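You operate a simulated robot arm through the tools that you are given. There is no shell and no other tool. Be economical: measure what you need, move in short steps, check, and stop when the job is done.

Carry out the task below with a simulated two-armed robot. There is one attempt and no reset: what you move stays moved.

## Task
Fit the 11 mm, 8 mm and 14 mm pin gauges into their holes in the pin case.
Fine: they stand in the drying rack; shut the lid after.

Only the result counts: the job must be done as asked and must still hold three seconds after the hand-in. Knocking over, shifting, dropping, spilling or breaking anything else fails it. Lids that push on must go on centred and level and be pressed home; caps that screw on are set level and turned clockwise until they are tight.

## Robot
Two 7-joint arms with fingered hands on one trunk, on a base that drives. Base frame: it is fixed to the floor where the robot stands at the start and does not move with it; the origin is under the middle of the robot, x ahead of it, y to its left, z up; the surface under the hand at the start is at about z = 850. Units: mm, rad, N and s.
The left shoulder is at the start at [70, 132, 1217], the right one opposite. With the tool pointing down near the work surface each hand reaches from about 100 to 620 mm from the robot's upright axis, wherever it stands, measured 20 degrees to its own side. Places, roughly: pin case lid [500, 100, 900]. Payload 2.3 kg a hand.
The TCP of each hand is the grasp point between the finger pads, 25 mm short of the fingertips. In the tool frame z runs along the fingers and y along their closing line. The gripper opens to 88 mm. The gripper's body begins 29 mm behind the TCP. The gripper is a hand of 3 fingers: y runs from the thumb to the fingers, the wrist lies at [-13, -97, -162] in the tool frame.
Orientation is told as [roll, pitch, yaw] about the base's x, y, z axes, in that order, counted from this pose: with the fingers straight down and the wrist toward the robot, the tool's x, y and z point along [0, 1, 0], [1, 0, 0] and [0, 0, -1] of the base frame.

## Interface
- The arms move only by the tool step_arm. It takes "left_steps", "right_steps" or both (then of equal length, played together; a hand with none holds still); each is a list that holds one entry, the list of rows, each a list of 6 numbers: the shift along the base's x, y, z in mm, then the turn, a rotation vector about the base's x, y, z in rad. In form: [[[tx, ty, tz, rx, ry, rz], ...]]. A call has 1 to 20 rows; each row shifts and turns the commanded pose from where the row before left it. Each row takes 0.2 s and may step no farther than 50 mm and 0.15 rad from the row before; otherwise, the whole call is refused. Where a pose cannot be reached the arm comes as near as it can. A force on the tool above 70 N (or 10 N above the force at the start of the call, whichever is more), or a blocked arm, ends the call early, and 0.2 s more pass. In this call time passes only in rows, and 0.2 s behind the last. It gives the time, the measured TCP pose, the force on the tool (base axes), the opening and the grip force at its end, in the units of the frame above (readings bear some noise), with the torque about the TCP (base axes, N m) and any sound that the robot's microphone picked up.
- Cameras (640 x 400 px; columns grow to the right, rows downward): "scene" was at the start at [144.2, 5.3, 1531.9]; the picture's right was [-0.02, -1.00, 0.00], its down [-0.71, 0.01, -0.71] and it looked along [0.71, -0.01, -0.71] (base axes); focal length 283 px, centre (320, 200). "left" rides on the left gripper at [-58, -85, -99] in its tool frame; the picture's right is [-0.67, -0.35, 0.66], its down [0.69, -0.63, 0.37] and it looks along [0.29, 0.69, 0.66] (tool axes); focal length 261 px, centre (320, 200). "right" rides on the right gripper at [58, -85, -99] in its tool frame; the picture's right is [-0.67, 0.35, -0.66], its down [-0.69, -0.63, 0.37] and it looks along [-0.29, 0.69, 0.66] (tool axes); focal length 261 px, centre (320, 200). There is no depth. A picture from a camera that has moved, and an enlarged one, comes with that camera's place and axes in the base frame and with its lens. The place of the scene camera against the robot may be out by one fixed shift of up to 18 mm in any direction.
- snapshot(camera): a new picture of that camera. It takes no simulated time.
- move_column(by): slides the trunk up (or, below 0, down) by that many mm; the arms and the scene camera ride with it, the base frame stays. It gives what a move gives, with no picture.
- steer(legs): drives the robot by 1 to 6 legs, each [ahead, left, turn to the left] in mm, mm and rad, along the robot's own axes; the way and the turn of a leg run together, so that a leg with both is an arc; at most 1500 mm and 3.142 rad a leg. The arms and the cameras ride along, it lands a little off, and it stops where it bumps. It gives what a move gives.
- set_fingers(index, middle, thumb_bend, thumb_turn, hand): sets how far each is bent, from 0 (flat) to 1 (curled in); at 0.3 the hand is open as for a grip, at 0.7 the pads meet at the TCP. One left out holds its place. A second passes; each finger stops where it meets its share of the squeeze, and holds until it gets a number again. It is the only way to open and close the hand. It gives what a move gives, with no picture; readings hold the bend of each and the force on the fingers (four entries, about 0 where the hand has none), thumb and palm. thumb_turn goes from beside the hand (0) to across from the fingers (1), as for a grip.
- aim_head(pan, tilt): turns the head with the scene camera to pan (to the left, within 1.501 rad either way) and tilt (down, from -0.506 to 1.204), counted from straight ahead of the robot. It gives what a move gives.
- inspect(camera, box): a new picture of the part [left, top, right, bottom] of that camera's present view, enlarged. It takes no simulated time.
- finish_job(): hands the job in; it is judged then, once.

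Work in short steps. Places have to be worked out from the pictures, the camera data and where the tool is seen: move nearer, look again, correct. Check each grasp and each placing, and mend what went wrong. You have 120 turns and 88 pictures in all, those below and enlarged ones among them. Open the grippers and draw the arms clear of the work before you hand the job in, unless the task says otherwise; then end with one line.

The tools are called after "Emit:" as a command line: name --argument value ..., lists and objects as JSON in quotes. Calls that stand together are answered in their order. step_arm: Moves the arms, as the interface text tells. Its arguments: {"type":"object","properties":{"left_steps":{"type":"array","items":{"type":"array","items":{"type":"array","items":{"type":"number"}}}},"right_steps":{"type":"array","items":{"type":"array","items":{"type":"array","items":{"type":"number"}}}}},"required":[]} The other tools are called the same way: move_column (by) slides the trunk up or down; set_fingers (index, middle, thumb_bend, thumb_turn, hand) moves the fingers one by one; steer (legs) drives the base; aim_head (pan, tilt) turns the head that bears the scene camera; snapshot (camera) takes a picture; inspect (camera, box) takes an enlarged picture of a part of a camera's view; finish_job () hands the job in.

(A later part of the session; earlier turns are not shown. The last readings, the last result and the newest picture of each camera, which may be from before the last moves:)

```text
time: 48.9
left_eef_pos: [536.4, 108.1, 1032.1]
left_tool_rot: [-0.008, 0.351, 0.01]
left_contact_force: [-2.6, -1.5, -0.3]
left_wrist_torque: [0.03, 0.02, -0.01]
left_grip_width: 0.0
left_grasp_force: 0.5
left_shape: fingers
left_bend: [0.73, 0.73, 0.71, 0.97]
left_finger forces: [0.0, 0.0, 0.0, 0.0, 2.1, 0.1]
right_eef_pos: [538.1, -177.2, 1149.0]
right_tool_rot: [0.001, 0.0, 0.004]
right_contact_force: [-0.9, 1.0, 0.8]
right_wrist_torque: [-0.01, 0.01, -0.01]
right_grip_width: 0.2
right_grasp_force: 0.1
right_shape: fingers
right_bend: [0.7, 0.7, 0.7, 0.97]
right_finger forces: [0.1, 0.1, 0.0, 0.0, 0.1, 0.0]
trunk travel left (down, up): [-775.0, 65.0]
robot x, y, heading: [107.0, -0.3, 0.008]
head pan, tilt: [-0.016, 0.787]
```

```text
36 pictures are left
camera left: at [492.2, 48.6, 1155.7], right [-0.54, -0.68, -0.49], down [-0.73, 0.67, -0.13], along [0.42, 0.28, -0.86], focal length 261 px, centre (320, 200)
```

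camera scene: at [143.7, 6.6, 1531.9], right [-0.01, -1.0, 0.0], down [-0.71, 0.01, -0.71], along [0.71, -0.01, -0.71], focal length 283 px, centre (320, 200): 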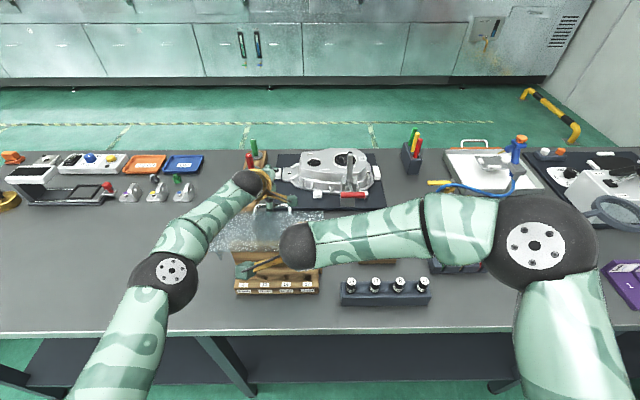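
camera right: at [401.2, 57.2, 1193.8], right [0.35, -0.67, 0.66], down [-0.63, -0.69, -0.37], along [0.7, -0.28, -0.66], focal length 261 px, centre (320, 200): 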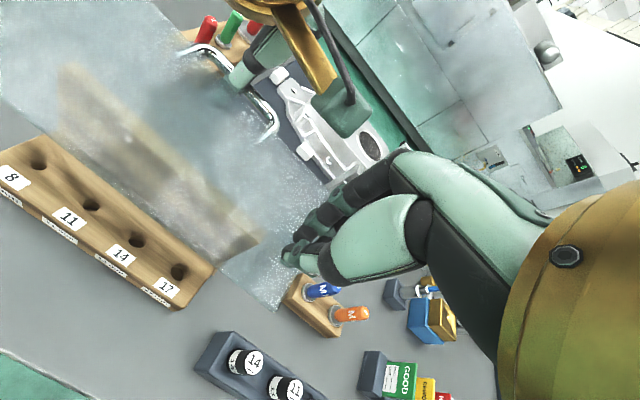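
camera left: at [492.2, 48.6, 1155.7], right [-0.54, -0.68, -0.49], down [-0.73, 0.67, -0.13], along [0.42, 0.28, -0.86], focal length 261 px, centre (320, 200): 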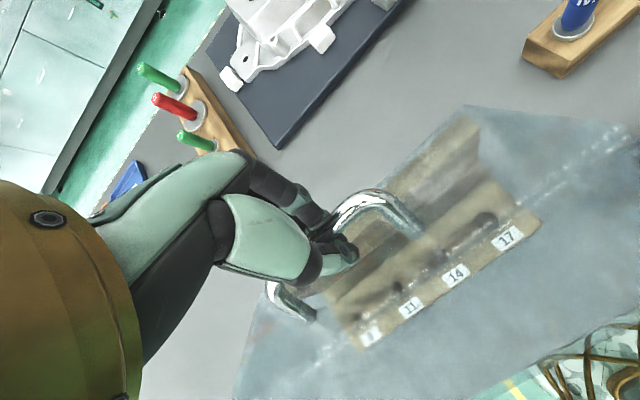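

Well on the arc (~55°). I go on through 70°, 90°, 110° keeping the tilt.

Emit:
step_arm --left_steps '[[[6, 0, 1.7, 0, 0, 0], [6, 0, 1.7, 0, 0, 0], [6, 0, 1.7, 0, 0, 0], [6, 0, 1.4, 0, 0, 0], [6.7, 0, -0.4, 0, 0, 0], [6.7, 0, -0.4, 0, 0, 0], [6.7, 0, -0.4, 0, 0, 0], [6.7, 0, -0.5, 0, 0, 0], [6, 0, -2.6, 0, 0, 0], [6, 0, -2.7, 0, 0, 0], [6, 0, -2.8, 0, 0, 0], [6, 0, -3, 0, 0, 0]]]'

Emit:
snapshot --camera "left"

```text
time: 51.5
left_eef_pos: [610.1, 105.5, 1026.3]
left_tool_rot: [0.003, 0.349, 0.005]
left_contact_force: [-1.1, -0.7, 0.6]
left_wrist_torque: [-0.01, -0.04, -0.01]
left_grip_width: 0.1
left_grasp_force: 0.4
left_shape: fingers
left_bend: [0.73, 0.73, 0.71, 0.97]
left_finger forces: [0.1, 0.0, 0.0, 0.0, 0.3, 0.0]
right_eef_pos: [539.8, -175.6, 1150.2]
right_tool_rot: [0.001, -0.001, 0.003]
right_contact_force: [0.5, 0.0, -0.2]
right_wrist_torque: [0.02, 0.04, 0.03]
right_grip_width: 0.1
right_grasp_force: 0.1
right_shape: fingers
right_bend: [0.7, 0.7, 0.7, 0.97]
right_finger forces: [0.1, 0.0, 0.0, 0.0, 0.1, 0.1]
trunk travel left (down, up): [-775.0, 65.0]
robot x, y, heading: [107.2, 0.7, 0.003]
head pan, tilt: [-0.016, 0.787]
```

```text
35 pictures are left
camera left: at [565.7, 46.8, 1147.2], right [-0.55, -0.67, -0.5], down [-0.72, 0.68, -0.13], along [0.43, 0.29, -0.86], focal length 261 px, centre (320, 200)
```

left: 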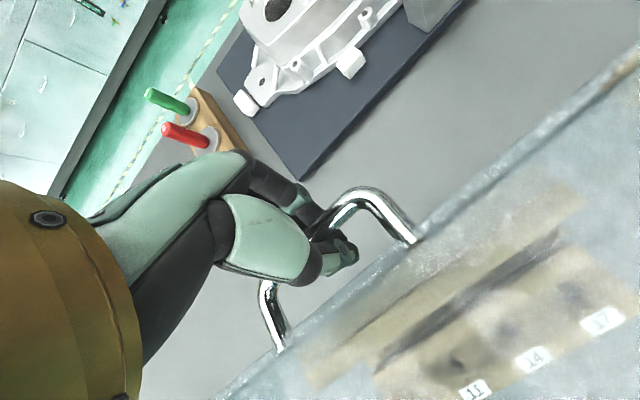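

Everything is in reach with the tilt held. I continue toward the stop in small rows.

Emit:
step_arm --left_steps '[[[4.5, 0, -3.5, 0, 0.03, 0], [4.5, 0, -4, 0, 0.03, 0], [4, 0, -4, 0, 0.03, 0], [3.5, 0, -4, 0, 0.03, 0], [3, 0, -4, 0, 0, 0]]]'

Emit:
snapshot --camera "left"

```text
time: 52.7
left_eef_pos: [627.1, 107.5, 1006.6]
left_tool_rot: [0.004, 0.469, 0.005]
left_contact_force: [0.5, -1.1, -1.0]
left_wrist_torque: [0.01, 0.0, 0.0]
left_grip_width: 0.0
left_grasp_force: 0.4
left_shape: fingers
left_bend: [0.73, 0.73, 0.71, 0.97]
left_finger forces: [0.0, 0.0, 0.0, 0.1, 0.3, 0.0]
right_eef_pos: [539.5, -176.5, 1150.8]
right_tool_rot: [-0.001, 0.001, 0.005]
right_contact_force: [0.2, 0.5, -0.6]
right_wrist_torque: [0.0, -0.01, -0.01]
right_grip_width: 0.0
right_grasp_force: 0.0
right_shape: fingers
right_bend: [0.7, 0.7, 0.7, 0.97]
right_finger forces: [0.0, 0.1, 0.0, 0.1, 0.0, 0.0]
trunk travel left (down, up): [-775.0, 65.0]
robot x, y, heading: [108.5, -1.8, 0.007]
head pan, tilt: [-0.016, 0.787]
```

```text
34 pictures are left
camera left: at [597.9, 48.0, 1133.1], right [-0.61, -0.67, -0.43], down [-0.73, 0.68, -0.04], along [0.32, 0.29, -0.9], focal length 261 px, centre (320, 200)
```

left: 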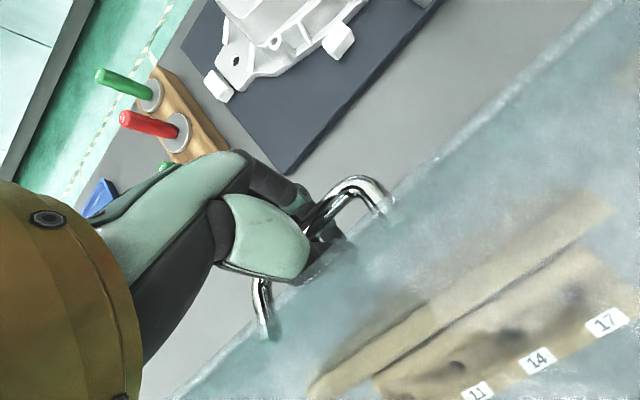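

Not yet at the stop. I continue a little further.

Emit:
step_arm --left_steps '[[[3, 0, -4, 0, 0.02, 0], [2.5, 0, -4, 0, 0.02, 0], [2.5, 0, -4, 0, 0.02, 0], [2, 0, -4, 0, 0, 0]]]'

Emit:
inspect --camera "scene" --box '[200, 200, 360, 320]'

```text
time: 53.7
left_eef_pos: [617.6, 112.4, 995.0]
left_tool_rot: [0.004, 0.528, 0.004]
left_contact_force: [-0.6, -1.0, 0.2]
left_wrist_torque: [-0.04, -0.01, -0.03]
left_grip_width: 0.0
left_grasp_force: 0.1
left_shape: fingers
left_bend: [0.73, 0.73, 0.71, 0.97]
left_finger forces: [0.1, 0.1, 0.0, 0.0, 0.2, 0.0]
left hand out of reach, approached as far as the arm can: row 1, 2, 3
right_eef_pos: [538.7, -176.5, 1149.2]
right_tool_rot: [-0.002, 0.0, 0.003]
right_contact_force: [-0.4, -0.6, 0.0]
right_wrist_torque: [0.02, 0.03, -0.05]
right_grip_width: 0.0
right_grasp_force: 0.1
right_shape: fingers
right_bend: [0.7, 0.7, 0.7, 0.97]
right_finger forces: [0.1, 0.1, 0.1, 0.0, 0.0, 0.1]
trunk travel left (down, up): [-775.0, 65.0]
robot x, y, heading: [107.8, 3.7, 0.006]
head pan, tilt: [-0.016, 0.787]
```

```text
3.33 times, centred on (280, 260) of scene
camera zoom: at [252.8, 6.8, 1531.9], right [-0.01, -1.0, 0.0], down [-0.71, 0.01, -0.71], along [0.71, -0.01, -0.71], focal length 944 px, centre (453, 0)
```

zoom: 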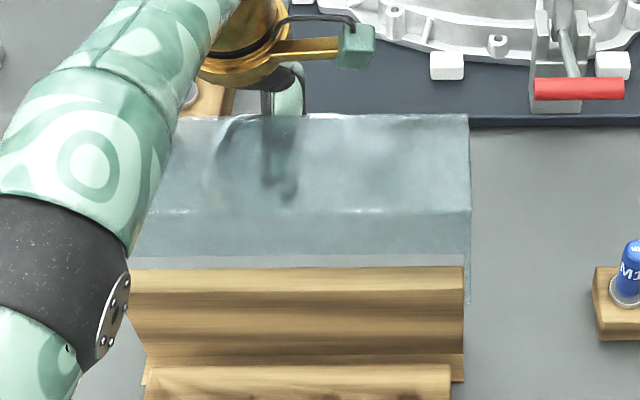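

The lid is far open, hand load ≈ 0. I open all fingers and slide out along the finger axis (up and forward).

Emit:
set_fingers --hand "left" --index 0.3 --middle 0.3 --thumb_bend 0.5

Emit:
snapshot --camera "left"

```text
time: 54.7
left_eef_pos: [615.9, 112.7, 995.9]
left_tool_rot: [0.005, 0.53, 0.005]
left_contact_force: [1.6, 0.3, 0.5]
left_wrist_torque: [0.05, -0.04, 0.01]
left_grip_width: 61.0
left_grasp_force: 0.8
left_shape: fingers
left_bend: [0.3, 0.3, 0.52, 0.97]
left_finger forces: [0.1, 0.0, 0.1, 0.0, 2.4, 0.1]
right_eef_pos: [540.2, -177.7, 1149.5]
right_tool_rot: [0.001, -0.001, 0.004]
right_contact_force: [0.2, -0.1, 0.5]
right_wrist_torque: [0.0, -0.01, 0.0]
right_grip_width: 0.3
right_grasp_force: 0.1
right_shape: fingers
right_bend: [0.7, 0.7, 0.7, 0.97]
right_finger forces: [0.1, 0.0, 0.0, 0.0, 0.0, 0.0]
trunk travel left (down, up): [-775.0, 65.0]
robot x, y, heading: [106.5, 1.1, 0.011]
head pan, tilt: [-0.016, 0.787]
```

```text
32 pictures are left
camera left: at [593.9, 53.6, 1122.5], right [-0.63, -0.67, -0.39], down [-0.73, 0.68, 0.0], along [0.27, 0.29, -0.92], focal length 261 px, centre (320, 200)
```

left: 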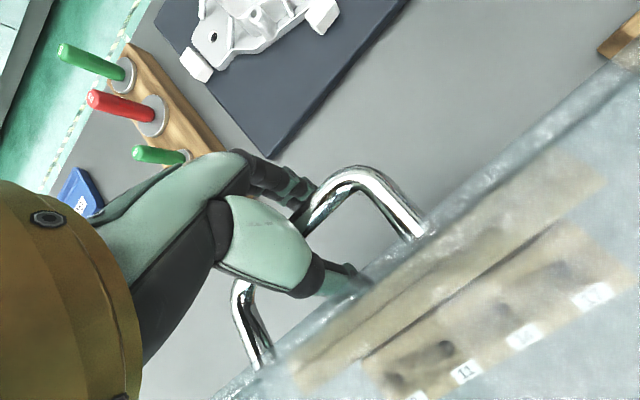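

The thumb rests on the plate. I withdraw up with slight forward motion, reducing the tilt gradually.

Emit:
step_arm --left_steps '[[[3, 0, 6, 0, -0.02, 0], [3, 0, 7, 0, -0.02, 0], [3, 0, 7, 0, -0.02, 0], [3, 0, 7, 0, -0.02, 0]]]'

Emit:
snapshot --camera "left"

```text
time: 55.7
left_eef_pos: [630.8, 111.7, 1021.7]
left_tool_rot: [0.007, 0.449, 0.006]
left_contact_force: [0.7, 0.4, -0.3]
left_wrist_torque: [0.02, 0.01, 0.01]
left_grip_width: 63.0
left_grasp_force: 0.2
left_shape: fingers
left_bend: [0.3, 0.3, 0.5, 0.98]
left_finger forces: [0.0, 0.0, 0.0, 0.0, 0.2, 0.1]
right_eef_pos: [539.2, -176.3, 1150.4]
right_tool_rot: [0.0, 0.0, 0.003]
right_contact_force: [0.4, -0.1, 0.2]
right_wrist_torque: [-0.01, 0.04, 0.0]
right_grip_width: 0.3
right_grasp_force: 0.1
right_shape: fingers
right_bend: [0.7, 0.7, 0.7, 0.97]
right_finger forces: [0.1, 0.0, 0.0, 0.1, 0.1, 0.0]
trunk travel left (down, up): [-775.0, 65.0]
robot x, y, heading: [110.3, 1.9, 0.012]
head pan, tilt: [-0.016, 0.787]
```

```text
31 pictures are left
camera left: at [598.3, 53.0, 1148.0], right [-0.6, -0.67, -0.44], down [-0.73, 0.68, -0.05], along [0.34, 0.29, -0.9], focal length 261 px, centre (320, 200)
```

left: 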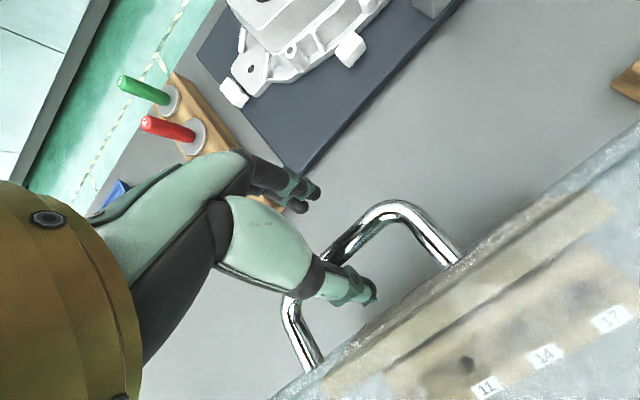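

The thumb is nearly out with no force. I continue.

Emit:
step_arm --left_steps '[[[3, 0, 8, 0, -0.02, 0], [3, 0, 8, 0, -0.02, 0], [2, 0, 9, 0, -0.02, 0], [2, 0, 10, 0, -0.02, 0]]]'

Emit:
snapshot --camera "left"

Emit:
inspect --camera "scene" --box '[200, 200, 360, 320]'

```text
time: 56.7
left_eef_pos: [645.3, 112.5, 1059.9]
left_tool_rot: [0.002, 0.37, 0.005]
left_contact_force: [-0.1, 0.0, 0.3]
left_wrist_torque: [-0.01, 0.0, -0.04]
left_grip_width: 63.4
left_grasp_force: 0.0
left_shape: fingers
left_bend: [0.3, 0.3, 0.5, 0.98]
left_finger forces: [0.0, 0.0, 0.0, 0.1, 0.0, 0.0]
left hand out of reach, approached as far as the arm can: row 3
right_eef_pos: [539.1, -177.0, 1149.7]
right_tool_rot: [-0.001, -0.001, 0.002]
right_contact_force: [-0.2, 1.3, -0.5]
right_wrist_torque: [0.01, -0.02, 0.03]
right_grip_width: 0.0
right_grasp_force: 0.0
right_shape: fingers
right_bend: [0.7, 0.7, 0.7, 0.97]
right_finger forces: [0.0, 0.0, 0.1, 0.0, 0.0, 0.1]
trunk travel left (down, up): [-775.0, 65.0]
robot x, y, heading: [108.8, -2.4, 0.004]
head pan, tilt: [-0.016, 0.787]
```

```text
30 pictures are left
camera left: at [602.5, 52.6, 1180.9], right [-0.56, -0.67, -0.49], down [-0.72, 0.68, -0.11], along [0.41, 0.29, -0.87], focal length 261 px, centre (320, 200)
```

left: 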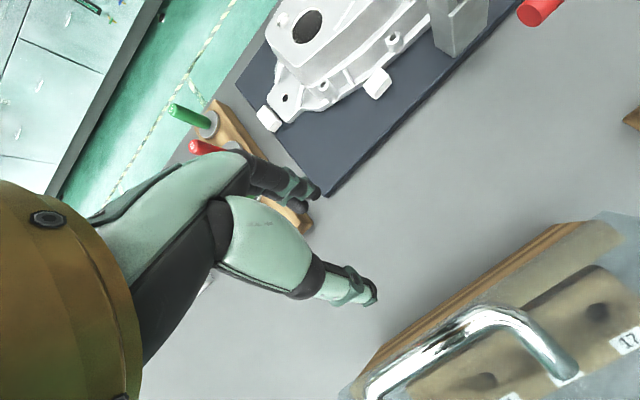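

```text
3.33 times, centred on (280, 260) of scene
camera zoom: at [252.3, 6.8, 1531.9], right [-0.01, -1.0, 0.0], down [-0.71, 0.01, -0.71], along [0.71, -0.01, -0.71], focal length 944 px, centre (453, 0)
```

zoom: 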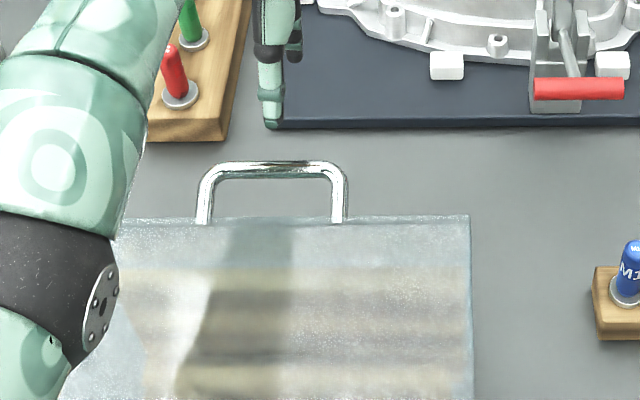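

The thumb had pushed the lid back past balance and it dropped shut again. Instead I'll re-open and keep the left hand caging the handle open throughout while the right hand does the pins. Back over the handle first.

Emit:
step_arm --left_steps '[[[-20, 0, 20, 0, -0.06, 0], [-25, -1, 10, 0, -0.06, 0], [-28, -2, 0, 0, -0.06, 0], [-28, -2, 0, 0, -0.06, 0], [-28, -1, 0, 0, -0.06, 0], [-28, 0, 0, 0, -0.07, 0], [0, 0, -40, 0, 0, 0], [0, 0, -35, 0, 0, 0], [0, 0, 0, 0, 0, 0]]]'

Emit:
set_fingers --hand "left" --thumb_bend 0.3

Emit:
snapshot --camera "left"

```text
time: 58.7
left_eef_pos: [699.4, 58.3, 1042.9]
left_tool_rot: [0.005, -0.002, 0.005]
left_contact_force: [0.5, -0.2, -0.1]
left_wrist_torque: [-0.01, -0.02, 0.04]
left_grip_width: 63.2
left_grasp_force: 0.1
left_shape: fingers
left_bend: [0.3, 0.3, 0.5, 0.98]
left_finger forces: [0.0, 0.0, 0.0, 0.0, 0.0, 0.0]
left hand out of reach, approached as far as the arm can: row 1, 2, 3, 4, 5, 6
right_eef_pos: [538.5, -178.0, 1150.2]
right_tool_rot: [0.0, 0.001, 0.002]
right_contact_force: [-0.2, -0.5, -0.3]
right_wrist_torque: [0.02, 0.03, 0.0]
right_grip_width: 0.0
right_grasp_force: 0.2
right_shape: fingers
right_bend: [0.7, 0.7, 0.7, 0.97]
right_finger forces: [0.0, 0.0, 0.0, 0.0, 0.1, 0.1]
trunk travel left (down, up): [-775.0, 65.0]
robot x, y, heading: [109.3, 4.0, 0.004]
head pan, tilt: [-0.016, 0.787]
```

```text
time: 59.7
left_eef_pos: [699.5, 58.7, 1042.8]
left_tool_rot: [0.002, 0.0, 0.005]
left_contact_force: [0.3, 0.5, 0.6]
left_wrist_torque: [-0.02, 0.03, 0.02]
left_grip_width: 84.4
left_grasp_force: 0.0
left_shape: fingers
left_bend: [0.3, 0.3, 0.3, 0.98]
left_finger forces: [0.0, 0.0, 0.0, 0.0, 0.1, 0.0]
right_eef_pos: [539.7, -178.0, 1149.3]
right_tool_rot: [0.002, 0.001, 0.003]
right_contact_force: [-0.2, -0.1, 0.0]
right_wrist_torque: [0.0, -0.03, 0.03]
right_grip_width: 0.0
right_grasp_force: 0.0
right_shape: fingers
right_bend: [0.7, 0.7, 0.7, 0.97]
right_finger forces: [0.1, 0.0, 0.0, 0.0, 0.0, 0.0]
trunk travel left (down, up): [-775.0, 65.0]
robot x, y, heading: [107.6, -0.2, 0.008]
head pan, tilt: [-0.016, 0.787]
```

```text
28 pictures are left
camera left: at [615.9, -0.3, 1141.6], right [-0.35, -0.67, -0.66], down [-0.63, 0.68, -0.36], along [0.69, 0.29, -0.66], focal length 261 px, centre (320, 200)
```

left: 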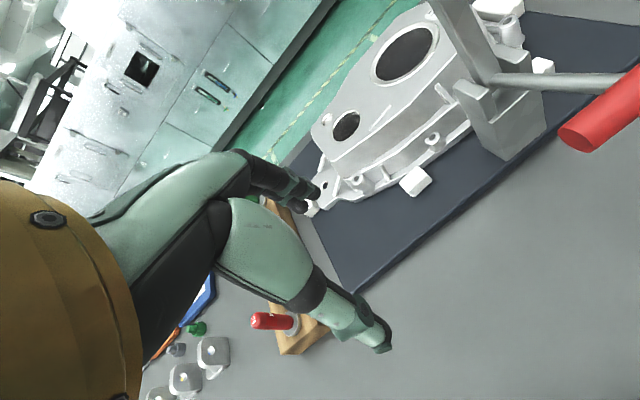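

The arm drifted to [699, 58, 1043] over the housing without touching. I raise it and bring it back over the handle.

Emit:
step_arm --left_steps '[[[-15, 0, 30, 0, 0, 0], [-40, 5, 20, 0, 0, 0], [-40, 10, 0, 0, 0, 0], [-40, 10, 0, 0, 0, 0], [-40, 10, 0, 0, 0, 0], [-36, 12, 0, 0, 0, 0], [0, 0, 0, 0, 0, 0]]]'

```text
time: 61.3
left_eef_pos: [689.0, 42.1, 1118.2]
left_tool_rot: [0.001, -0.001, 0.005]
left_contact_force: [0.0, -0.7, 0.2]
left_wrist_torque: [-0.01, -0.01, 0.0]
left_grip_width: 84.3
left_grasp_force: 0.1
left_shape: fingers
left_bend: [0.3, 0.3, 0.3, 0.98]
left_finger forces: [0.1, 0.0, 0.0, 0.1, 0.0, 0.0]
left hand out of reach, approached as far as the arm can: row 1, 2, 3, 4, 5, 6
right_eef_pos: [538.4, -176.9, 1148.7]
right_tool_rot: [-0.001, -0.001, 0.003]
right_contact_force: [0.7, 0.0, 0.2]
right_wrist_torque: [-0.01, -0.03, -0.02]
right_grip_width: 0.0
right_grasp_force: 0.1
right_shape: fingers
right_bend: [0.7, 0.7, 0.7, 0.97]
right_finger forces: [0.0, 0.0, 0.0, 0.0, 0.0, 0.0]
trunk travel left (down, up): [-775.0, 65.0]
robot x, y, heading: [109.3, 4.3, 0.006]
head pan, tilt: [-0.016, 0.787]
```

The arm seems caught in an awkward configuration; I look and try a short plain backward move.

Emit:
step_arm --left_steps '[[[-10, 10, 10, 0, -0.05, 0], [-10, 10, 10, 0, -0.05, 0], [-10, 10, 10, 0, -0.05, 0]]]'

Emit:
snapshot --camera "scene"

```text
time: 62.1
left_eef_pos: [714.0, 58.9, 1159.6]
left_tool_rot: [0.002, -0.151, 0.005]
left_contact_force: [-0.5, 0.4, -0.1]
left_wrist_torque: [-0.06, 0.01, 0.03]
left_grip_width: 84.5
left_grasp_force: 0.1
left_shape: fingers
left_bend: [0.3, 0.3, 0.3, 0.98]
left_finger forces: [0.1, 0.0, 0.0, 0.0, 0.0, 0.1]
left hand out of reach, approached as far as the arm can: row 1, 2, 3
right_eef_pos: [539.6, -176.6, 1149.5]
right_tool_rot: [-0.001, 0.0, 0.004]
right_contact_force: [-0.8, 0.7, -0.3]
right_wrist_torque: [-0.04, -0.01, 0.01]
right_grip_width: 0.0
right_grasp_force: 0.1
right_shape: fingers
right_bend: [0.7, 0.7, 0.7, 0.97]
right_finger forces: [0.1, 0.0, 0.0, 0.0, 0.0, 0.0]
trunk travel left (down, up): [-775.0, 65.0]
robot x, y, heading: [111.2, -1.8, 0.006]
head pan, tilt: [-0.016, 0.787]
```

```text
27 pictures are left
camera scene: at [252.4, 7.0, 1531.9], right [-0.01, -1.0, 0.0], down [-0.71, 0.01, -0.71], along [0.71, -0.01, -0.71], focal length 283 px, centre (320, 200)
```

scene: 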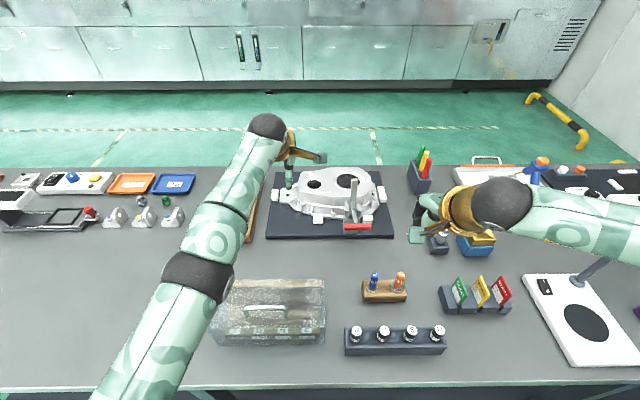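

The arm is stretched straight; I reverse the way it came: tilt back (+) and move toward the earlier reachable pose.

Emit:
step_arm --left_steps '[[[0, 8, 0, 0, 0.1, 0], [0, 8, 0, 0, 0.1, 0], [0, 8, 0, 0, 0.1, 0], [-5, 8, -5, 0, 0.1, 0], [-5, 8, -5, 0, 0.1, 0]]]'

```text
time: 63.3
left_eef_pos: [640.2, 119.8, 1132.6]
left_tool_rot: [0.004, 0.35, 0.003]
left_contact_force: [0.7, -0.1, -0.5]
left_wrist_torque: [0.0, -0.04, 0.01]
left_grip_width: 84.8
left_grasp_force: 0.1
left_shape: fingers
left_bend: [0.3, 0.3, 0.3, 0.98]
left_finger forces: [0.0, 0.0, 0.1, 0.0, 0.0, 0.1]
left hand out of reach, approached as far as the arm can: row 1, 2, 3, 4, 5
right_eef_pos: [538.9, -176.7, 1150.8]
right_tool_rot: [-0.001, 0.0, 0.002]
right_contact_force: [-0.3, -0.4, 0.6]
right_wrist_torque: [0.03, 0.02, -0.04]
right_grip_width: 0.0
right_grasp_force: 0.0
right_shape: fingers
right_bend: [0.7, 0.7, 0.7, 0.97]
right_finger forces: [0.0, 0.0, 0.0, 0.0, 0.1, 0.0]
trunk travel left (down, up): [-775.0, 65.0]
robot x, y, heading: [107.2, 0.2, 0.005]
head pan, tilt: [-0.016, 0.787]
```

Better ([640, 120, 1133], tilt 0.35). Now pure backward translation at this tilt.

Emit:
step_arm --left_steps '[[[-15, 0, -5, 0, 0, 0], [-15, 0, -5, 0, 0, 0], [-20, 0, -5, 0, 0, 0], [-20, 0, 0, 0, 0, 0]]]'

```text
time: 64.3
left_eef_pos: [637.3, 114.7, 1131.7]
left_tool_rot: [0.003, 0.349, 0.005]
left_contact_force: [-0.2, 0.0, 0.4]
left_wrist_torque: [0.02, 0.0, 0.0]
left_grip_width: 84.3
left_grasp_force: 0.0
left_shape: fingers
left_bend: [0.3, 0.3, 0.3, 0.98]
left_finger forces: [0.0, 0.0, 0.0, 0.0, 0.0, 0.1]
left hand out of reach, approached as far as the arm can: row 1, 2, 3, 4
right_eef_pos: [539.1, -176.7, 1149.9]
right_tool_rot: [0.0, -0.002, 0.003]
right_contact_force: [-0.3, 0.1, -0.5]
right_wrist_torque: [-0.03, 0.0, -0.03]
right_grip_width: 0.0
right_grasp_force: 0.0
right_shape: fingers
right_bend: [0.7, 0.7, 0.7, 0.97]
right_finger forces: [0.1, 0.0, 0.1, 0.0, 0.0, 0.1]
trunk travel left (down, up): [-775.0, 65.0]
robot x, y, heading: [107.6, 3.7, 0.004]
head pan, tilt: [-0.016, 0.787]
```

Radial backing fails (elbow fully straight). I try large tangential steps to break the singularity.

Emit:
step_arm --left_steps '[[[-49, 0, 0, 0, 0, 0], [-49, 0, 0, 0, 0, 0], [0, 45, 0, 0, 0, 0], [-30, 35, 0, 0, 0, 0]]]'

```text
time: 65.3
left_eef_pos: [634.3, 186.8, 1159.9]
left_tool_rot: [0.003, 0.349, 0.003]
left_contact_force: [0.1, 0.8, -0.1]
left_wrist_torque: [0.01, 0.0, -0.01]
left_grip_width: 84.4
left_grasp_force: 0.0
left_shape: fingers
left_bend: [0.3, 0.3, 0.3, 0.98]
left_finger forces: [0.0, 0.0, 0.0, 0.0, 0.0, 0.0]
left hand out of reach, approached as far as the arm can: row 1, 2, 3, 4
right_eef_pos: [538.4, -175.5, 1150.8]
right_tool_rot: [-0.001, -0.001, 0.006]
right_contact_force: [0.5, -1.0, -0.2]
right_wrist_torque: [0.01, 0.0, 0.03]
right_grip_width: 0.1
right_grasp_force: 0.1
right_shape: fingers
right_bend: [0.7, 0.7, 0.7, 0.97]
right_finger forces: [0.0, 0.0, 0.0, 0.0, 0.1, 0.1]
trunk travel left (down, up): [-775.0, 65.0]
robot x, y, heading: [111.1, 1.7, 0.004]
head pan, tilt: [-0.016, 0.787]
```

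I try a run of small rows pointing straight toward the shoulder, safe even if it frees suddenly.

Emit:
step_arm --left_steps '[[[-14, -1, -4, 0, 0, 0], [-14, -1, -4, 0.02, 0, 0.03], [-14, -1, -4, 0, 0, 0.03], [-14, -1, -4, 0.02, 0, 0.03], [-14, -1, -4, -0.02, 0, -0.03], [-14, -1, -4, -0.02, 0, -0.03], [-14, -1, -4, 0, 0, -0.03], [-14, -1, -4, 0, 0, 0], [-14, -1, -4, 0, 0, 0]]]'

```text
time: 67.3
left_eef_pos: [635.5, 177.8, 1161.6]
left_tool_rot: [0.004, 0.35, 0.003]
left_contact_force: [0.2, 0.4, 0.9]
left_wrist_torque: [0.02, -0.05, -0.01]
left_grip_width: 84.5
left_grasp_force: 0.1
left_shape: fingers
left_bend: [0.3, 0.3, 0.3, 0.98]
left_finger forces: [0.1, 0.0, 0.1, 0.0, 0.0, 0.0]
left hand out of reach, approached as far as the arm can: row 1, 2, 3, 4, 5, 6, 7, 8, 9
right_eef_pos: [539.4, -176.2, 1150.4]
right_tool_rot: [0.0, 0.0, 0.003]
right_contact_force: [-0.2, 0.3, -0.3]
right_wrist_torque: [0.0, 0.02, -0.05]
right_grip_width: 0.0
right_grasp_force: 0.0
right_shape: fingers
right_bend: [0.7, 0.7, 0.7, 0.97]
right_finger forces: [0.1, 0.0, 0.0, 0.0, 0.0, 0.0]
trunk travel left (down, up): [-775.0, 65.0]
robot x, y, heading: [109.6, -1.3, 0.003]
head pan, tilt: [-0.016, 0.787]
```

Likely the elbow sits just past straight against its limit. I alternate stretching out and pulling in to flip it back.

Emit:
step_arm --left_steps '[[[19, 2, 6, 0, 0, 0], [-45, -5, -14, 0, 0, 0], [28, 3, 9, 0, 0, 0], [-45, -5, -14, 0, 0, 0], [38, 4, 12, 0, 0, 0], [-30, -3, -9, 0, 0, 0], [10, 1, 3, 0, 0, 0], [-20, -2, -6, 0, 0, 0], [5, 0, 2, 0, 0, 0], [-45, -5, -14, 0, 0, 0]]]'

```text
time: 69.5
left_eef_pos: [635.0, 182.7, 1162.6]
left_tool_rot: [0.004, 0.349, 0.003]
left_contact_force: [0.3, -0.3, 0.1]
left_wrist_torque: [0.01, 0.03, -0.03]
left_grip_width: 84.4
left_grasp_force: 0.1
left_shape: fingers
left_bend: [0.3, 0.3, 0.3, 0.98]
left_finger forces: [0.0, 0.1, 0.0, 0.0, 0.0, 0.1]
left hand out of reach, approached as far as the arm can: row 1, 2, 3, 4, 5, 6, 7, 8, 9, 10
right_eef_pos: [538.8, -178.2, 1150.1]
right_tool_rot: [0.001, 0.001, 0.002]
right_contact_force: [-1.2, 0.5, -0.8]
right_wrist_torque: [0.04, 0.01, -0.01]
right_grip_width: 0.0
right_grasp_force: 0.1
right_shape: fingers
right_bend: [0.7, 0.7, 0.7, 0.97]
right_finger forces: [0.0, 0.0, 0.0, 0.0, 0.1, 0.1]
trunk travel left (down, up): [-775.0, 65.0]
robot x, y, heading: [110.9, 2.7, 0.005]
head pan, tilt: [-0.016, 0.787]
```

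Still straight. I swing the hand left and up along the sphere in large steps, seeking a configuration where the elbow can bend.

Emit:
step_arm --left_steps '[[[-20, 40, 15, 0, -0.1, 0.1], [-25, 40, 15, 0, -0.1, 0.1], [-30, 35, 15, 0, -0.1, 0.1], [-40, 20, 15, 0, -0.05, 0.1], [-45, 0, 15, 0, 0, 0], [-45, 0, 0, 0, 0, 0], [-45, 0, -10, 0, 0, 0], [-45, 0, -10, 0, 0, 0]]]'

Emit:
snapshot --camera "scene"

```text
time: 71.3
left_eef_pos: [555.0, 384.9, 1342.7]
left_tool_rot: [-0.059, 0.009, 0.395]
left_contact_force: [-0.3, -0.3, -0.3]
left_wrist_torque: [0.01, -0.01, 0.01]
left_grip_width: 84.3
left_grasp_force: 0.2
left_shape: fingers
left_bend: [0.3, 0.3, 0.3, 0.98]
left_finger forces: [0.0, 0.0, 0.0, 0.1, 0.1, 0.0]
left hand out of reach, approached as far as the arm can: row 1, 2, 3, 4, 5, 6, 7, 8
right_eef_pos: [538.8, -176.5, 1150.4]
right_tool_rot: [0.0, -0.003, 0.004]
right_contact_force: [0.8, -0.1, -0.6]
right_wrist_torque: [0.0, -0.01, 0.03]
right_grip_width: 0.0
right_grasp_force: 0.0
right_shape: fingers
right_bend: [0.7, 0.7, 0.7, 0.97]
right_finger forces: [0.0, 0.1, 0.0, 0.2, 0.0, 0.0]
trunk travel left (down, up): [-775.0, 65.0]
robot x, y, heading: [104.0, -2.4, 0.006]
head pan, tilt: [-0.016, 0.787]
```

```text
26 pictures are left
camera scene: at [251.2, 7.4, 1532.0], right [-0.01, -1.0, 0.0], down [-0.71, 0.01, -0.71], along [0.71, -0.01, -0.71], focal length 283 px, centre (320, 200)
```

scene: 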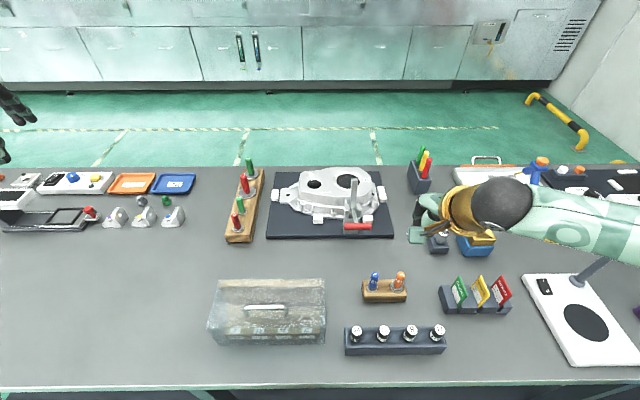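

The left arm is clear of everything now. One more attempt to bend the elbow, pulling inward with turning.

Emit:
step_arm --left_steps '[[[-25, -20, -30, 0.1, 0, 0], [-25, -20, -30, 0.1, 0, 0], [-25, -20, -30, 0, 0.1, 0], [-25, -20, -30, 0, 0.1, 0], [-25, -20, -30, 0, 0, 0.1], [-25, -20, -30, 0, 0, 0.1], [-25, -20, -30, -0.1, 0, 0], [-25, -20, -30, -0.1, 0, 0]]]'

```text
time: 73.1
left_eef_pos: [569.2, 325.9, 1293.1]
left_tool_rot: [-0.013, 0.246, 0.566]
left_contact_force: [-0.5, -0.5, 0.1]
left_wrist_torque: [0.03, -0.01, 0.01]
left_grip_width: 84.1
left_grasp_force: 0.1
left_shape: fingers
left_bend: [0.3, 0.3, 0.3, 0.98]
left_finger forces: [0.0, 0.0, 0.0, 0.0, 0.0, 0.0]
left hand out of reach, approached as far as the arm can: row 1, 2, 3, 4, 5, 6, 7, 8
right_eef_pos: [539.8, -175.2, 1150.6]
right_tool_rot: [0.0, -0.002, 0.002]
right_contact_force: [-0.3, 0.8, -1.6]
right_wrist_torque: [-0.02, 0.01, -0.02]
right_grip_width: 0.0
right_grasp_force: 0.1
right_shape: fingers
right_bend: [0.7, 0.7, 0.7, 0.97]
right_finger forces: [0.0, 0.0, 0.0, 0.0, 0.0, 0.1]
trunk travel left (down, up): [-775.0, 65.0]
robot x, y, heading: [105.3, 3.2, 0.003]
head pan, tilt: [-0.016, 0.787]
```

I test other tangential directions with a slight inward part: first down, then right.

Emit:
step_arm --left_steps '[[[8, 8, -40, 0, 0, 0], [0, 0, -45, 0, 0, 0], [-10, -5, -45, 0, 0, 0], [-20, -10, -40, 0, 0, 0], [5, -40, 0, 0, 0, -0.1], [-5, -45, 0, 0, 0, -0.1], [-10, -45, 0, 0, 0, -0.1], [-15, -45, 0, 0, 0, -0.1], [-25, -40, 0, 0, 0, -0.1]]]'

```text
time: 75.1
left_eef_pos: [636.7, 129.7, 1209.2]
left_tool_rot: [-0.012, 0.247, 0.067]
left_contact_force: [-1.0, 0.3, -0.2]
left_wrist_torque: [0.06, 0.0, 0.02]
left_grip_width: 84.5
left_grasp_force: 0.0
left_shape: fingers
left_bend: [0.3, 0.3, 0.3, 0.98]
left_finger forces: [0.0, 0.1, 0.1, 0.0, 0.0, 0.0]
left hand out of reach, approached as far as the arm can: row 1, 2, 3, 4, 5, 6, 7, 8, 9
right_eef_pos: [538.2, -179.3, 1149.9]
right_tool_rot: [0.003, 0.0, 0.004]
right_contact_force: [0.1, -1.0, -0.4]
right_wrist_torque: [0.05, 0.01, -0.01]
right_grip_width: 0.3
right_grasp_force: 0.1
right_shape: fingers
right_bend: [0.7, 0.7, 0.7, 0.97]
right_finger forces: [0.0, 0.1, 0.0, 0.0, 0.0, 0.1]
trunk travel left (down, up): [-775.0, 65.0]
robot x, y, heading: [108.1, -1.3, 0.006]
head pan, tilt: [-0.016, 0.787]
```

The left arm stays locked straight, so I'll park it up and left, and work with the right arm alone, driving so that it faces the case.

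Emit:
step_arm --left_steps '[[[-20, 40, 15, 0, -0.1, 0.1], [-25, 40, 15, 0, -0.1, 0.1], [-30, 35, 15, 0, -0.1, 0.1], [-40, 20, 15, 0, 0, 0.1], [-45, 0, 15, 0, 0, 0], [-45, 0, 15, 0, 0, 0], [-45, 0, 15, 0, 0, 0], [-45, 10, 15, 0, 0, 0]]]' --right_steps '[[[-30, 0, 0, 0, 0, 0], [-30, 0, 0, 0, 0, 0], [-30, 0, 0, 0, 0, 0], [-30, 0, 0, 0, 0, 0], [0, 0, 0, 0, 0, 0], [0, 0, 0, 0, 0, 0], [0, 0, 0, 0, 0, 0], [0, 0, 0, 0, 0, 0]]]'

Emit:
steer --legs '[[0, 190, 0], [40, 0, 0]]'

Emit:
set_fingers --hand "right" --index 0.3 --middle 0.3 --thumb_bend 0.3

Emit:
snapshot --camera "scene"

```text
time: 76.9
left_eef_pos: [487.3, 307.0, 1438.2]
left_tool_rot: [-0.077, -0.048, 0.462]
left_contact_force: [0.8, 0.0, -0.1]
left_wrist_torque: [0.01, -0.02, 0.03]
left_grip_width: 84.6
left_grasp_force: 0.1
left_shape: fingers
left_bend: [0.3, 0.3, 0.3, 0.98]
left_finger forces: [0.1, 0.0, 0.1, 0.0, 0.1, 0.1]
left hand out of reach, approached as far as the arm can: row 1, 2, 3, 4, 5, 6, 7, 8
right_eef_pos: [424.3, -176.2, 1156.4]
right_tool_rot: [0.0, -0.002, 0.004]
right_contact_force: [-0.1, -0.3, 0.9]
right_wrist_torque: [0.05, -0.01, 0.03]
right_grip_width: 0.0
right_grasp_force: 0.1
right_shape: fingers
right_bend: [0.7, 0.7, 0.7, 0.97]
right_finger forces: [0.0, 0.1, 0.1, 0.0, 0.0, 0.0]
right hand out of reach, approached as far as the arm can: row 4
trunk travel left (down, up): [-775.0, 65.0]
robot x, y, heading: [109.6, 1.2, 0.006]
head pan, tilt: [-0.016, 0.787]
```

```text
time: 78.9
left_eef_pos: [521.3, 494.7, 1439.4]
left_tool_rot: [-0.078, -0.052, 0.462]
left_contact_force: [0.0, 0.2, -0.3]
left_wrist_torque: [-0.05, -0.04, -0.02]
left_grip_width: 84.8
left_grasp_force: 0.1
left_shape: fingers
left_bend: [0.3, 0.3, 0.3, 0.98]
left_finger forces: [0.0, 0.1, 0.0, 0.1, 0.1, 0.0]
right_eef_pos: [458.2, 11.6, 1157.0]
right_tool_rot: [0.0, -0.007, 0.005]
right_contact_force: [-0.5, 0.1, 0.4]
right_wrist_torque: [0.04, -0.04, -0.02]
right_grip_width: 0.0
right_grasp_force: 0.0
right_shape: fingers
right_bend: [0.7, 0.7, 0.7, 0.97]
right_finger forces: [0.1, 0.0, 0.1, 0.0, 0.1, 0.1]
trunk travel left (down, up): [-775.0, 65.0]
robot x, y, heading: [143.3, 188.3, 0.005]
head pan, tilt: [-0.016, 0.787]
```

```text
time: 79.9
left_eef_pos: [530.9, 497.2, 1437.3]
left_tool_rot: [-0.076, -0.045, 0.461]
left_contact_force: [0.0, 0.6, 0.1]
left_wrist_torque: [-0.03, -0.02, -0.01]
left_grip_width: 84.2
left_grasp_force: 0.0
left_shape: fingers
left_bend: [0.3, 0.3, 0.3, 0.98]
left_finger forces: [0.1, 0.0, 0.1, 0.0, 0.0, 0.0]
right_eef_pos: [466.1, 11.9, 1154.0]
right_tool_rot: [0.001, 0.002, 0.005]
right_contact_force: [0.4, 0.8, 0.0]
right_wrist_torque: [-0.05, 0.02, -0.04]
right_grip_width: 84.5
right_grasp_force: 0.1
right_shape: fingers
right_bend: [0.3, 0.3, 0.3, 0.97]
right_finger forces: [0.1, 0.0, 0.0, 0.0, 0.0, 0.0]
trunk travel left (down, up): [-775.0, 65.0]
robot x, y, heading: [150.2, 190.4, 0.007]
head pan, tilt: [-0.016, 0.787]
```

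```text
25 pictures are left
camera scene: at [292.6, 196.5, 1531.8], right [-0.01, -1.0, 0.0], down [-0.71, 0.01, -0.71], along [0.71, -0.01, -0.71], focal length 283 px, centre (320, 200)
```

scene: 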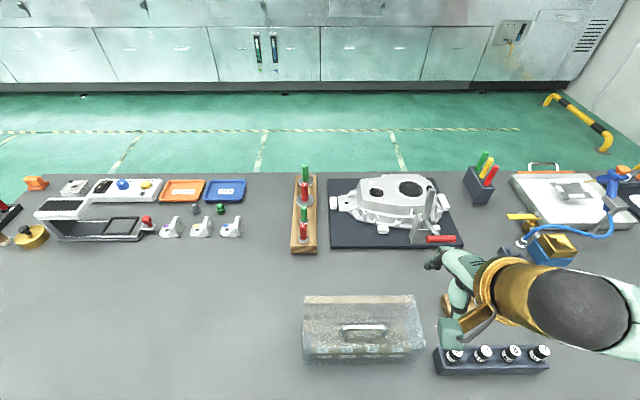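

Base is at [150, 190]. I bring the right hand over the handle at [487, 106], first to z≈1010.

Emit:
step_arm --right_steps '[[[7, 32, -10, 0, 0, 0], [7, 32, -25, 0, 0, 0], [7, 30, -30, 0, 0, 0], [0, 0, -40, 0, 0, 0], [0, 0, -40, 0, 0, 0], [0, 0, 0, 0, 0, 0]]]'

Emit:
snapshot --camera "right"

```text
time: 81.3
left_eef_pos: [529.4, 496.7, 1436.9]
left_tool_rot: [-0.077, -0.044, 0.461]
left_contact_force: [-0.2, -0.3, 0.1]
left_wrist_torque: [0.01, 0.05, -0.01]
left_grip_width: 84.5
left_grasp_force: 0.0
left_shape: fingers
left_bend: [0.3, 0.3, 0.3, 0.98]
left_finger forces: [0.0, 0.0, 0.0, 0.1, 0.1, 0.0]
right_eef_pos: [486.3, 107.2, 1010.9]
right_tool_rot: [0.0, 0.001, 0.004]
right_contact_force: [-0.3, 0.2, 0.2]
right_wrist_torque: [-0.02, 0.0, 0.0]
right_grip_width: 84.7
right_grasp_force: 0.0
right_shape: fingers
right_bend: [0.3, 0.3, 0.3, 0.97]
right_finger forces: [0.0, 0.0, 0.0, 0.0, 0.0, 0.1]
trunk travel left (down, up): [-775.0, 65.0]
robot x, y, heading: [145.6, 189.7, 0.006]
head pan, tilt: [-0.016, 0.787]
```

```text
24 pictures are left
camera right: at [401.5, 163.8, 1110.1], right [0.35, -0.67, 0.66], down [-0.63, -0.69, -0.37], along [0.7, -0.28, -0.66], focal length 261 px, centre (320, 200)
```

right: 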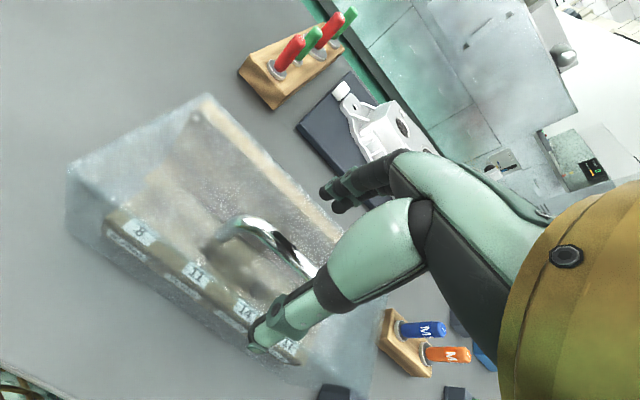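

Handle between thumb and fingers. Descend to 985, close, and lift along the same arc.

Emit:
step_arm --right_steps '[[[0, -1, -13, 0, 0, 0], [1, 0, -13, 0, 0, 0], [0, 0, 0, 0, 0, 0]]]'

Emit:
set_fingers --hand "right" --index 0.73 --middle 0.73 --thumb_bend 0.73

Emit:
step_arm --right_steps '[[[1.5, 0, 5, 0, 0, 0], [2.5, 0, 6, 0, 0, 0], [4.6, 0, 5.4, 0, 0.05, 0], [4.6, 0, 5.4, 0, 0.05, 0], [4.6, 0, 5.4, 0, 0.05, 0], [4.6, 0, 5.4, 0, 0.05, 0], [6, 0, 3.8, 0, 0.0375, 0], [6, 0, 3.8, 0, 0.0375, 0], [6, 0, 3.8, 0, 0.0375, 0], [6, 0, 3.8, 0, 0.0375, 0], [6, 0, 1.7, 0, 0, 0], [6, 0, 1.7, 0, 0, 0], [6, 0, 1.7, 0, 0, 0], [6, 0, 1.4, 0, 0, 0]]]'

Emit:
snapshot --camera "right"

```text
time: 82.1
left_eef_pos: [529.7, 495.6, 1437.6]
left_tool_rot: [-0.076, -0.046, 0.461]
left_contact_force: [-0.9, 0.0, 0.8]
left_wrist_torque: [0.0, 0.01, -0.02]
left_grip_width: 84.4
left_grasp_force: 0.0
left_shape: fingers
left_bend: [0.3, 0.3, 0.3, 0.98]
left_finger forces: [0.1, 0.1, 0.0, 0.0, 0.0, 0.0]
right_eef_pos: [488.6, 106.3, 982.6]
right_tool_rot: [0.0, 0.001, 0.005]
right_contact_force: [0.0, 0.2, 0.0]
right_wrist_torque: [0.01, 0.01, 0.0]
right_grip_width: 84.7
right_grasp_force: 0.0
right_shape: fingers
right_bend: [0.3, 0.3, 0.3, 0.97]
right_finger forces: [0.1, 0.0, 0.1, 0.1, 0.1, 0.0]
trunk travel left (down, up): [-775.0, 65.0]
robot x, y, heading: [147.3, 188.8, 0.004]
head pan, tilt: [-0.016, 0.787]
```

```text
time: 83.1
left_eef_pos: [527.5, 495.1, 1438.1]
left_tool_rot: [-0.076, -0.049, 0.46]
left_contact_force: [-0.7, -0.6, 0.8]
left_wrist_torque: [-0.01, 0.0, 0.02]
left_grip_width: 84.5
left_grasp_force: 0.0
left_shape: fingers
left_bend: [0.3, 0.3, 0.3, 0.98]
left_finger forces: [0.0, 0.1, 0.1, 0.0, 0.0, 0.0]
right_eef_pos: [486.5, 105.6, 985.9]
right_tool_rot: [0.001, -0.001, 0.005]
right_contact_force: [-4.0, 0.2, -0.7]
right_wrist_torque: [-0.01, -0.02, 0.03]
right_grip_width: 0.2
right_grasp_force: 1.9
right_shape: fingers
right_bend: [0.73, 0.73, 0.71, 0.97]
right_finger forces: [0.0, 0.0, 0.0, 0.1, 3.8, 0.1]
trunk travel left (down, up): [-775.0, 65.0]
robot x, y, heading: [146.9, 190.4, 0.002]
head pan, tilt: [-0.016, 0.787]
```

```text
time: 86.1
left_eef_pos: [528.4, 496.2, 1436.6]
left_tool_rot: [-0.077, -0.045, 0.46]
left_contact_force: [-0.5, 0.9, 0.2]
left_wrist_torque: [-0.02, 0.0, 0.02]
left_grip_width: 84.6
left_grasp_force: 0.0
left_shape: fingers
left_bend: [0.3, 0.3, 0.3, 0.98]
left_finger forces: [0.0, 0.0, 0.0, 0.0, 0.1, 0.0]
right_eef_pos: [552.9, 111.7, 1037.2]
right_tool_rot: [0.055, 0.302, 0.017]
right_contact_force: [-1.5, 0.5, 1.8]
right_wrist_torque: [0.01, -0.02, -0.01]
right_grip_width: 0.0
right_grasp_force: 0.7
right_shape: fingers
right_bend: [0.73, 0.73, 0.71, 0.97]
right_finger forces: [0.1, 0.0, 0.0, 0.0, 1.5, 0.0]
right hand out of reach, approached as far as the arm can: row 8, 9
trunk travel left (down, up): [-775.0, 65.0]
robot x, y, heading: [143.7, 191.3, 0.007]
head pan, tilt: [-0.016, 0.787]
```

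```text
23 pictures are left
camera right: at [500.4, 163.7, 1160.6], right [0.53, -0.7, 0.49], down [-0.71, -0.68, -0.2], along [0.47, -0.24, -0.85], focal length 261 px, centre (320, 200)
```

right: 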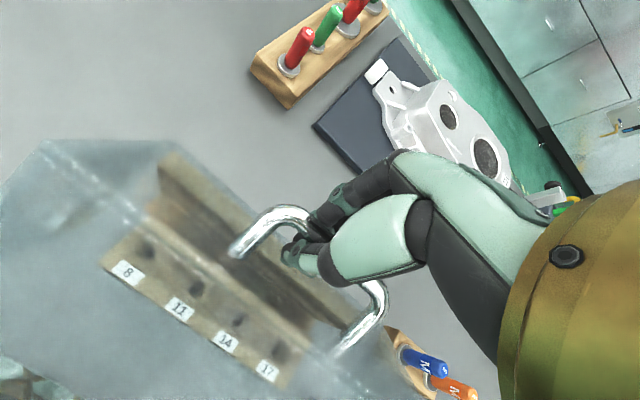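

Lid ~70°, still caged. Continue over the top toward 120°, correcting the small roll.

Emit:
step_arm --right_steps '[[[6.7, 0, 0.5, -0.02, 0, 0], [6.7, 0, 0, -0.02, 0, 0], [6.7, 0, -0.4, -0.015, 0, 0], [6.7, 0, -0.5, 0, 0, 0], [6.5, 0, -1.5, 0, 0, 0], [6, 0, -2.6, 0, 0, 0], [6, 0, -2.7, 0, 0, 0], [6, 0, -2.8, 0, 0, 0], [6, 0, -3, 0, 0.03, 0], [4.5, 0, -3.5, 0, 0.03, 0], [4.5, 0, -4, 0, 0.03, 0]]]'

Emit:
snapshot --camera "right"

Emit:
inspect --camera "scene" --box '[260, 240, 460, 390]'

```text
time: 88.5
left_eef_pos: [530.9, 496.6, 1437.7]
left_tool_rot: [-0.077, -0.045, 0.46]
left_contact_force: [0.1, -0.2, 0.2]
left_wrist_torque: [0.03, 0.01, 0.0]
left_grip_width: 84.5
left_grasp_force: 0.1
left_shape: fingers
left_bend: [0.3, 0.3, 0.3, 0.98]
left_finger forces: [0.1, 0.0, 0.0, 0.1, 0.1, 0.0]
right_eef_pos: [617.0, 113.6, 1012.9]
right_tool_rot: [-0.026, 0.396, 0.007]
right_contact_force: [0.5, 0.3, 0.6]
right_wrist_torque: [-0.01, -0.01, -0.02]
right_grip_width: 0.2
right_grasp_force: 0.0
right_shape: fingers
right_bend: [0.73, 0.73, 0.71, 0.97]
right_finger forces: [0.0, 0.1, 0.0, 0.0, 0.2, 0.1]
trunk travel left (down, up): [-775.0, 65.0]
robot x, y, heading: [151.6, 190.0, 0.007]
head pan, tilt: [-0.016, 0.787]
```

```text
22 pictures are left
camera right: at [576.2, 172.3, 1135.9], right [0.59, -0.65, 0.49], down [-0.71, -0.7, -0.08], along [0.39, -0.3, -0.87], focal length 261 px, centre (320, 200)
```

right: 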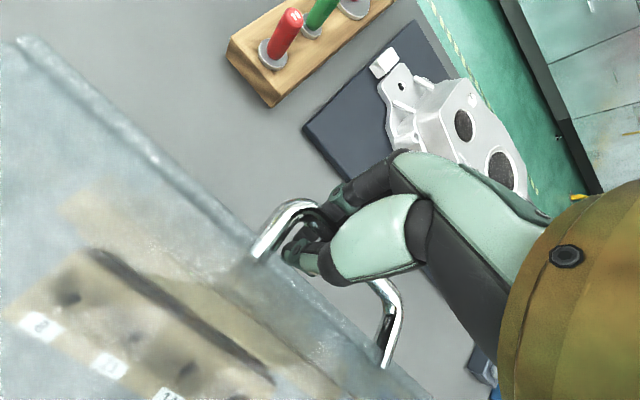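

```text
2.67 times, centred on (360, 315) of scene
camera zoom: at [291.9, 196.3, 1531.9], right [-0.01, -1.0, 0.0], down [-0.71, 0.01, -0.71], along [0.71, -0.01, -0.71], focal length 755 px, centre (213, -107)
```

zoom: 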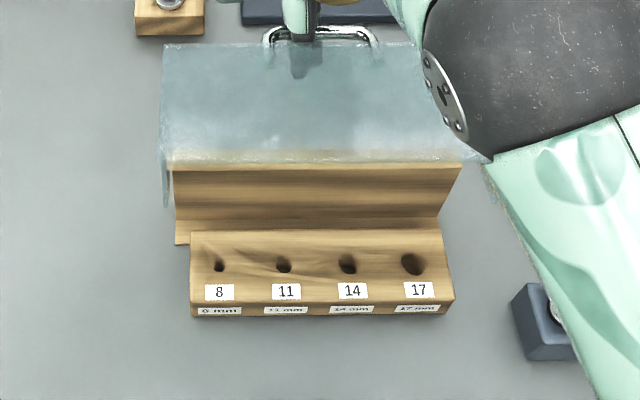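

About 110°. I continue further along the arc, toward ~135°, past balance.

Emit:
step_arm --right_steps '[[[5, 0, -2, 0.01, 0.02, 0], [5, 0, -2.5, 0.01, 0.02, 0], [4, 0, -3, 0, 0.02, 0], [4, 0, -4, 0, 0.02, 0], [3, 0, -4, 0, 0.02, 0], [3, 0, -4, 0, 0, 0]]]'

Emit:
inspect --camera "scene" --box '[260, 240, 460, 390]'

```text
time: 89.9
left_eef_pos: [530.0, 496.6, 1436.3]
left_tool_rot: [-0.077, -0.044, 0.46]
left_contact_force: [-0.2, 0.2, -0.4]
left_wrist_torque: [-0.01, -0.01, -0.04]
left_grip_width: 84.6
left_grasp_force: 0.1
left_shape: fingers
left_bend: [0.3, 0.3, 0.3, 0.98]
left_finger forces: [0.0, 0.0, 0.0, 0.1, 0.0, 0.0]
right_eef_pos: [641.7, 113.4, 994.0]
right_tool_rot: [-0.001, 0.497, 0.017]
right_contact_force: [0.4, -0.3, 0.1]
right_wrist_torque: [0.0, 0.02, 0.02]
right_grip_width: 0.0
right_grasp_force: 0.3
right_shape: fingers
right_bend: [0.73, 0.73, 0.71, 0.97]
right_finger forces: [0.1, 0.1, 0.0, 0.0, 0.6, 0.0]
trunk travel left (down, up): [-775.0, 65.0]
robot x, y, heading: [148.9, 189.0, 0.003]
head pan, tilt: [-0.016, 0.787]
```

```text
2.67 times, centred on (360, 315) of scene
camera zoom: at [292.0, 196.3, 1531.9], right [-0.01, -1.0, 0.0], down [-0.71, 0.01, -0.71], along [0.71, -0.01, -0.71], focal length 755 px, centre (213, -107)
```

zoom: 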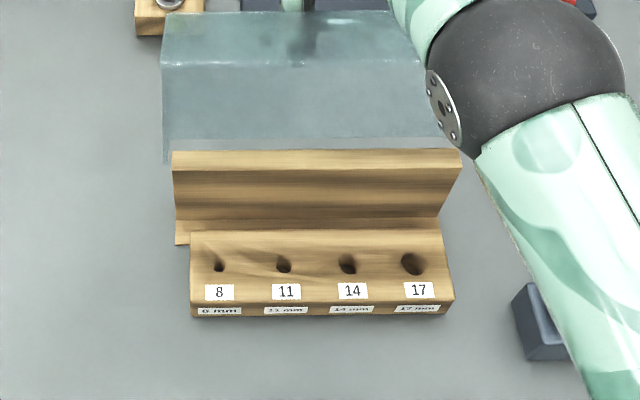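

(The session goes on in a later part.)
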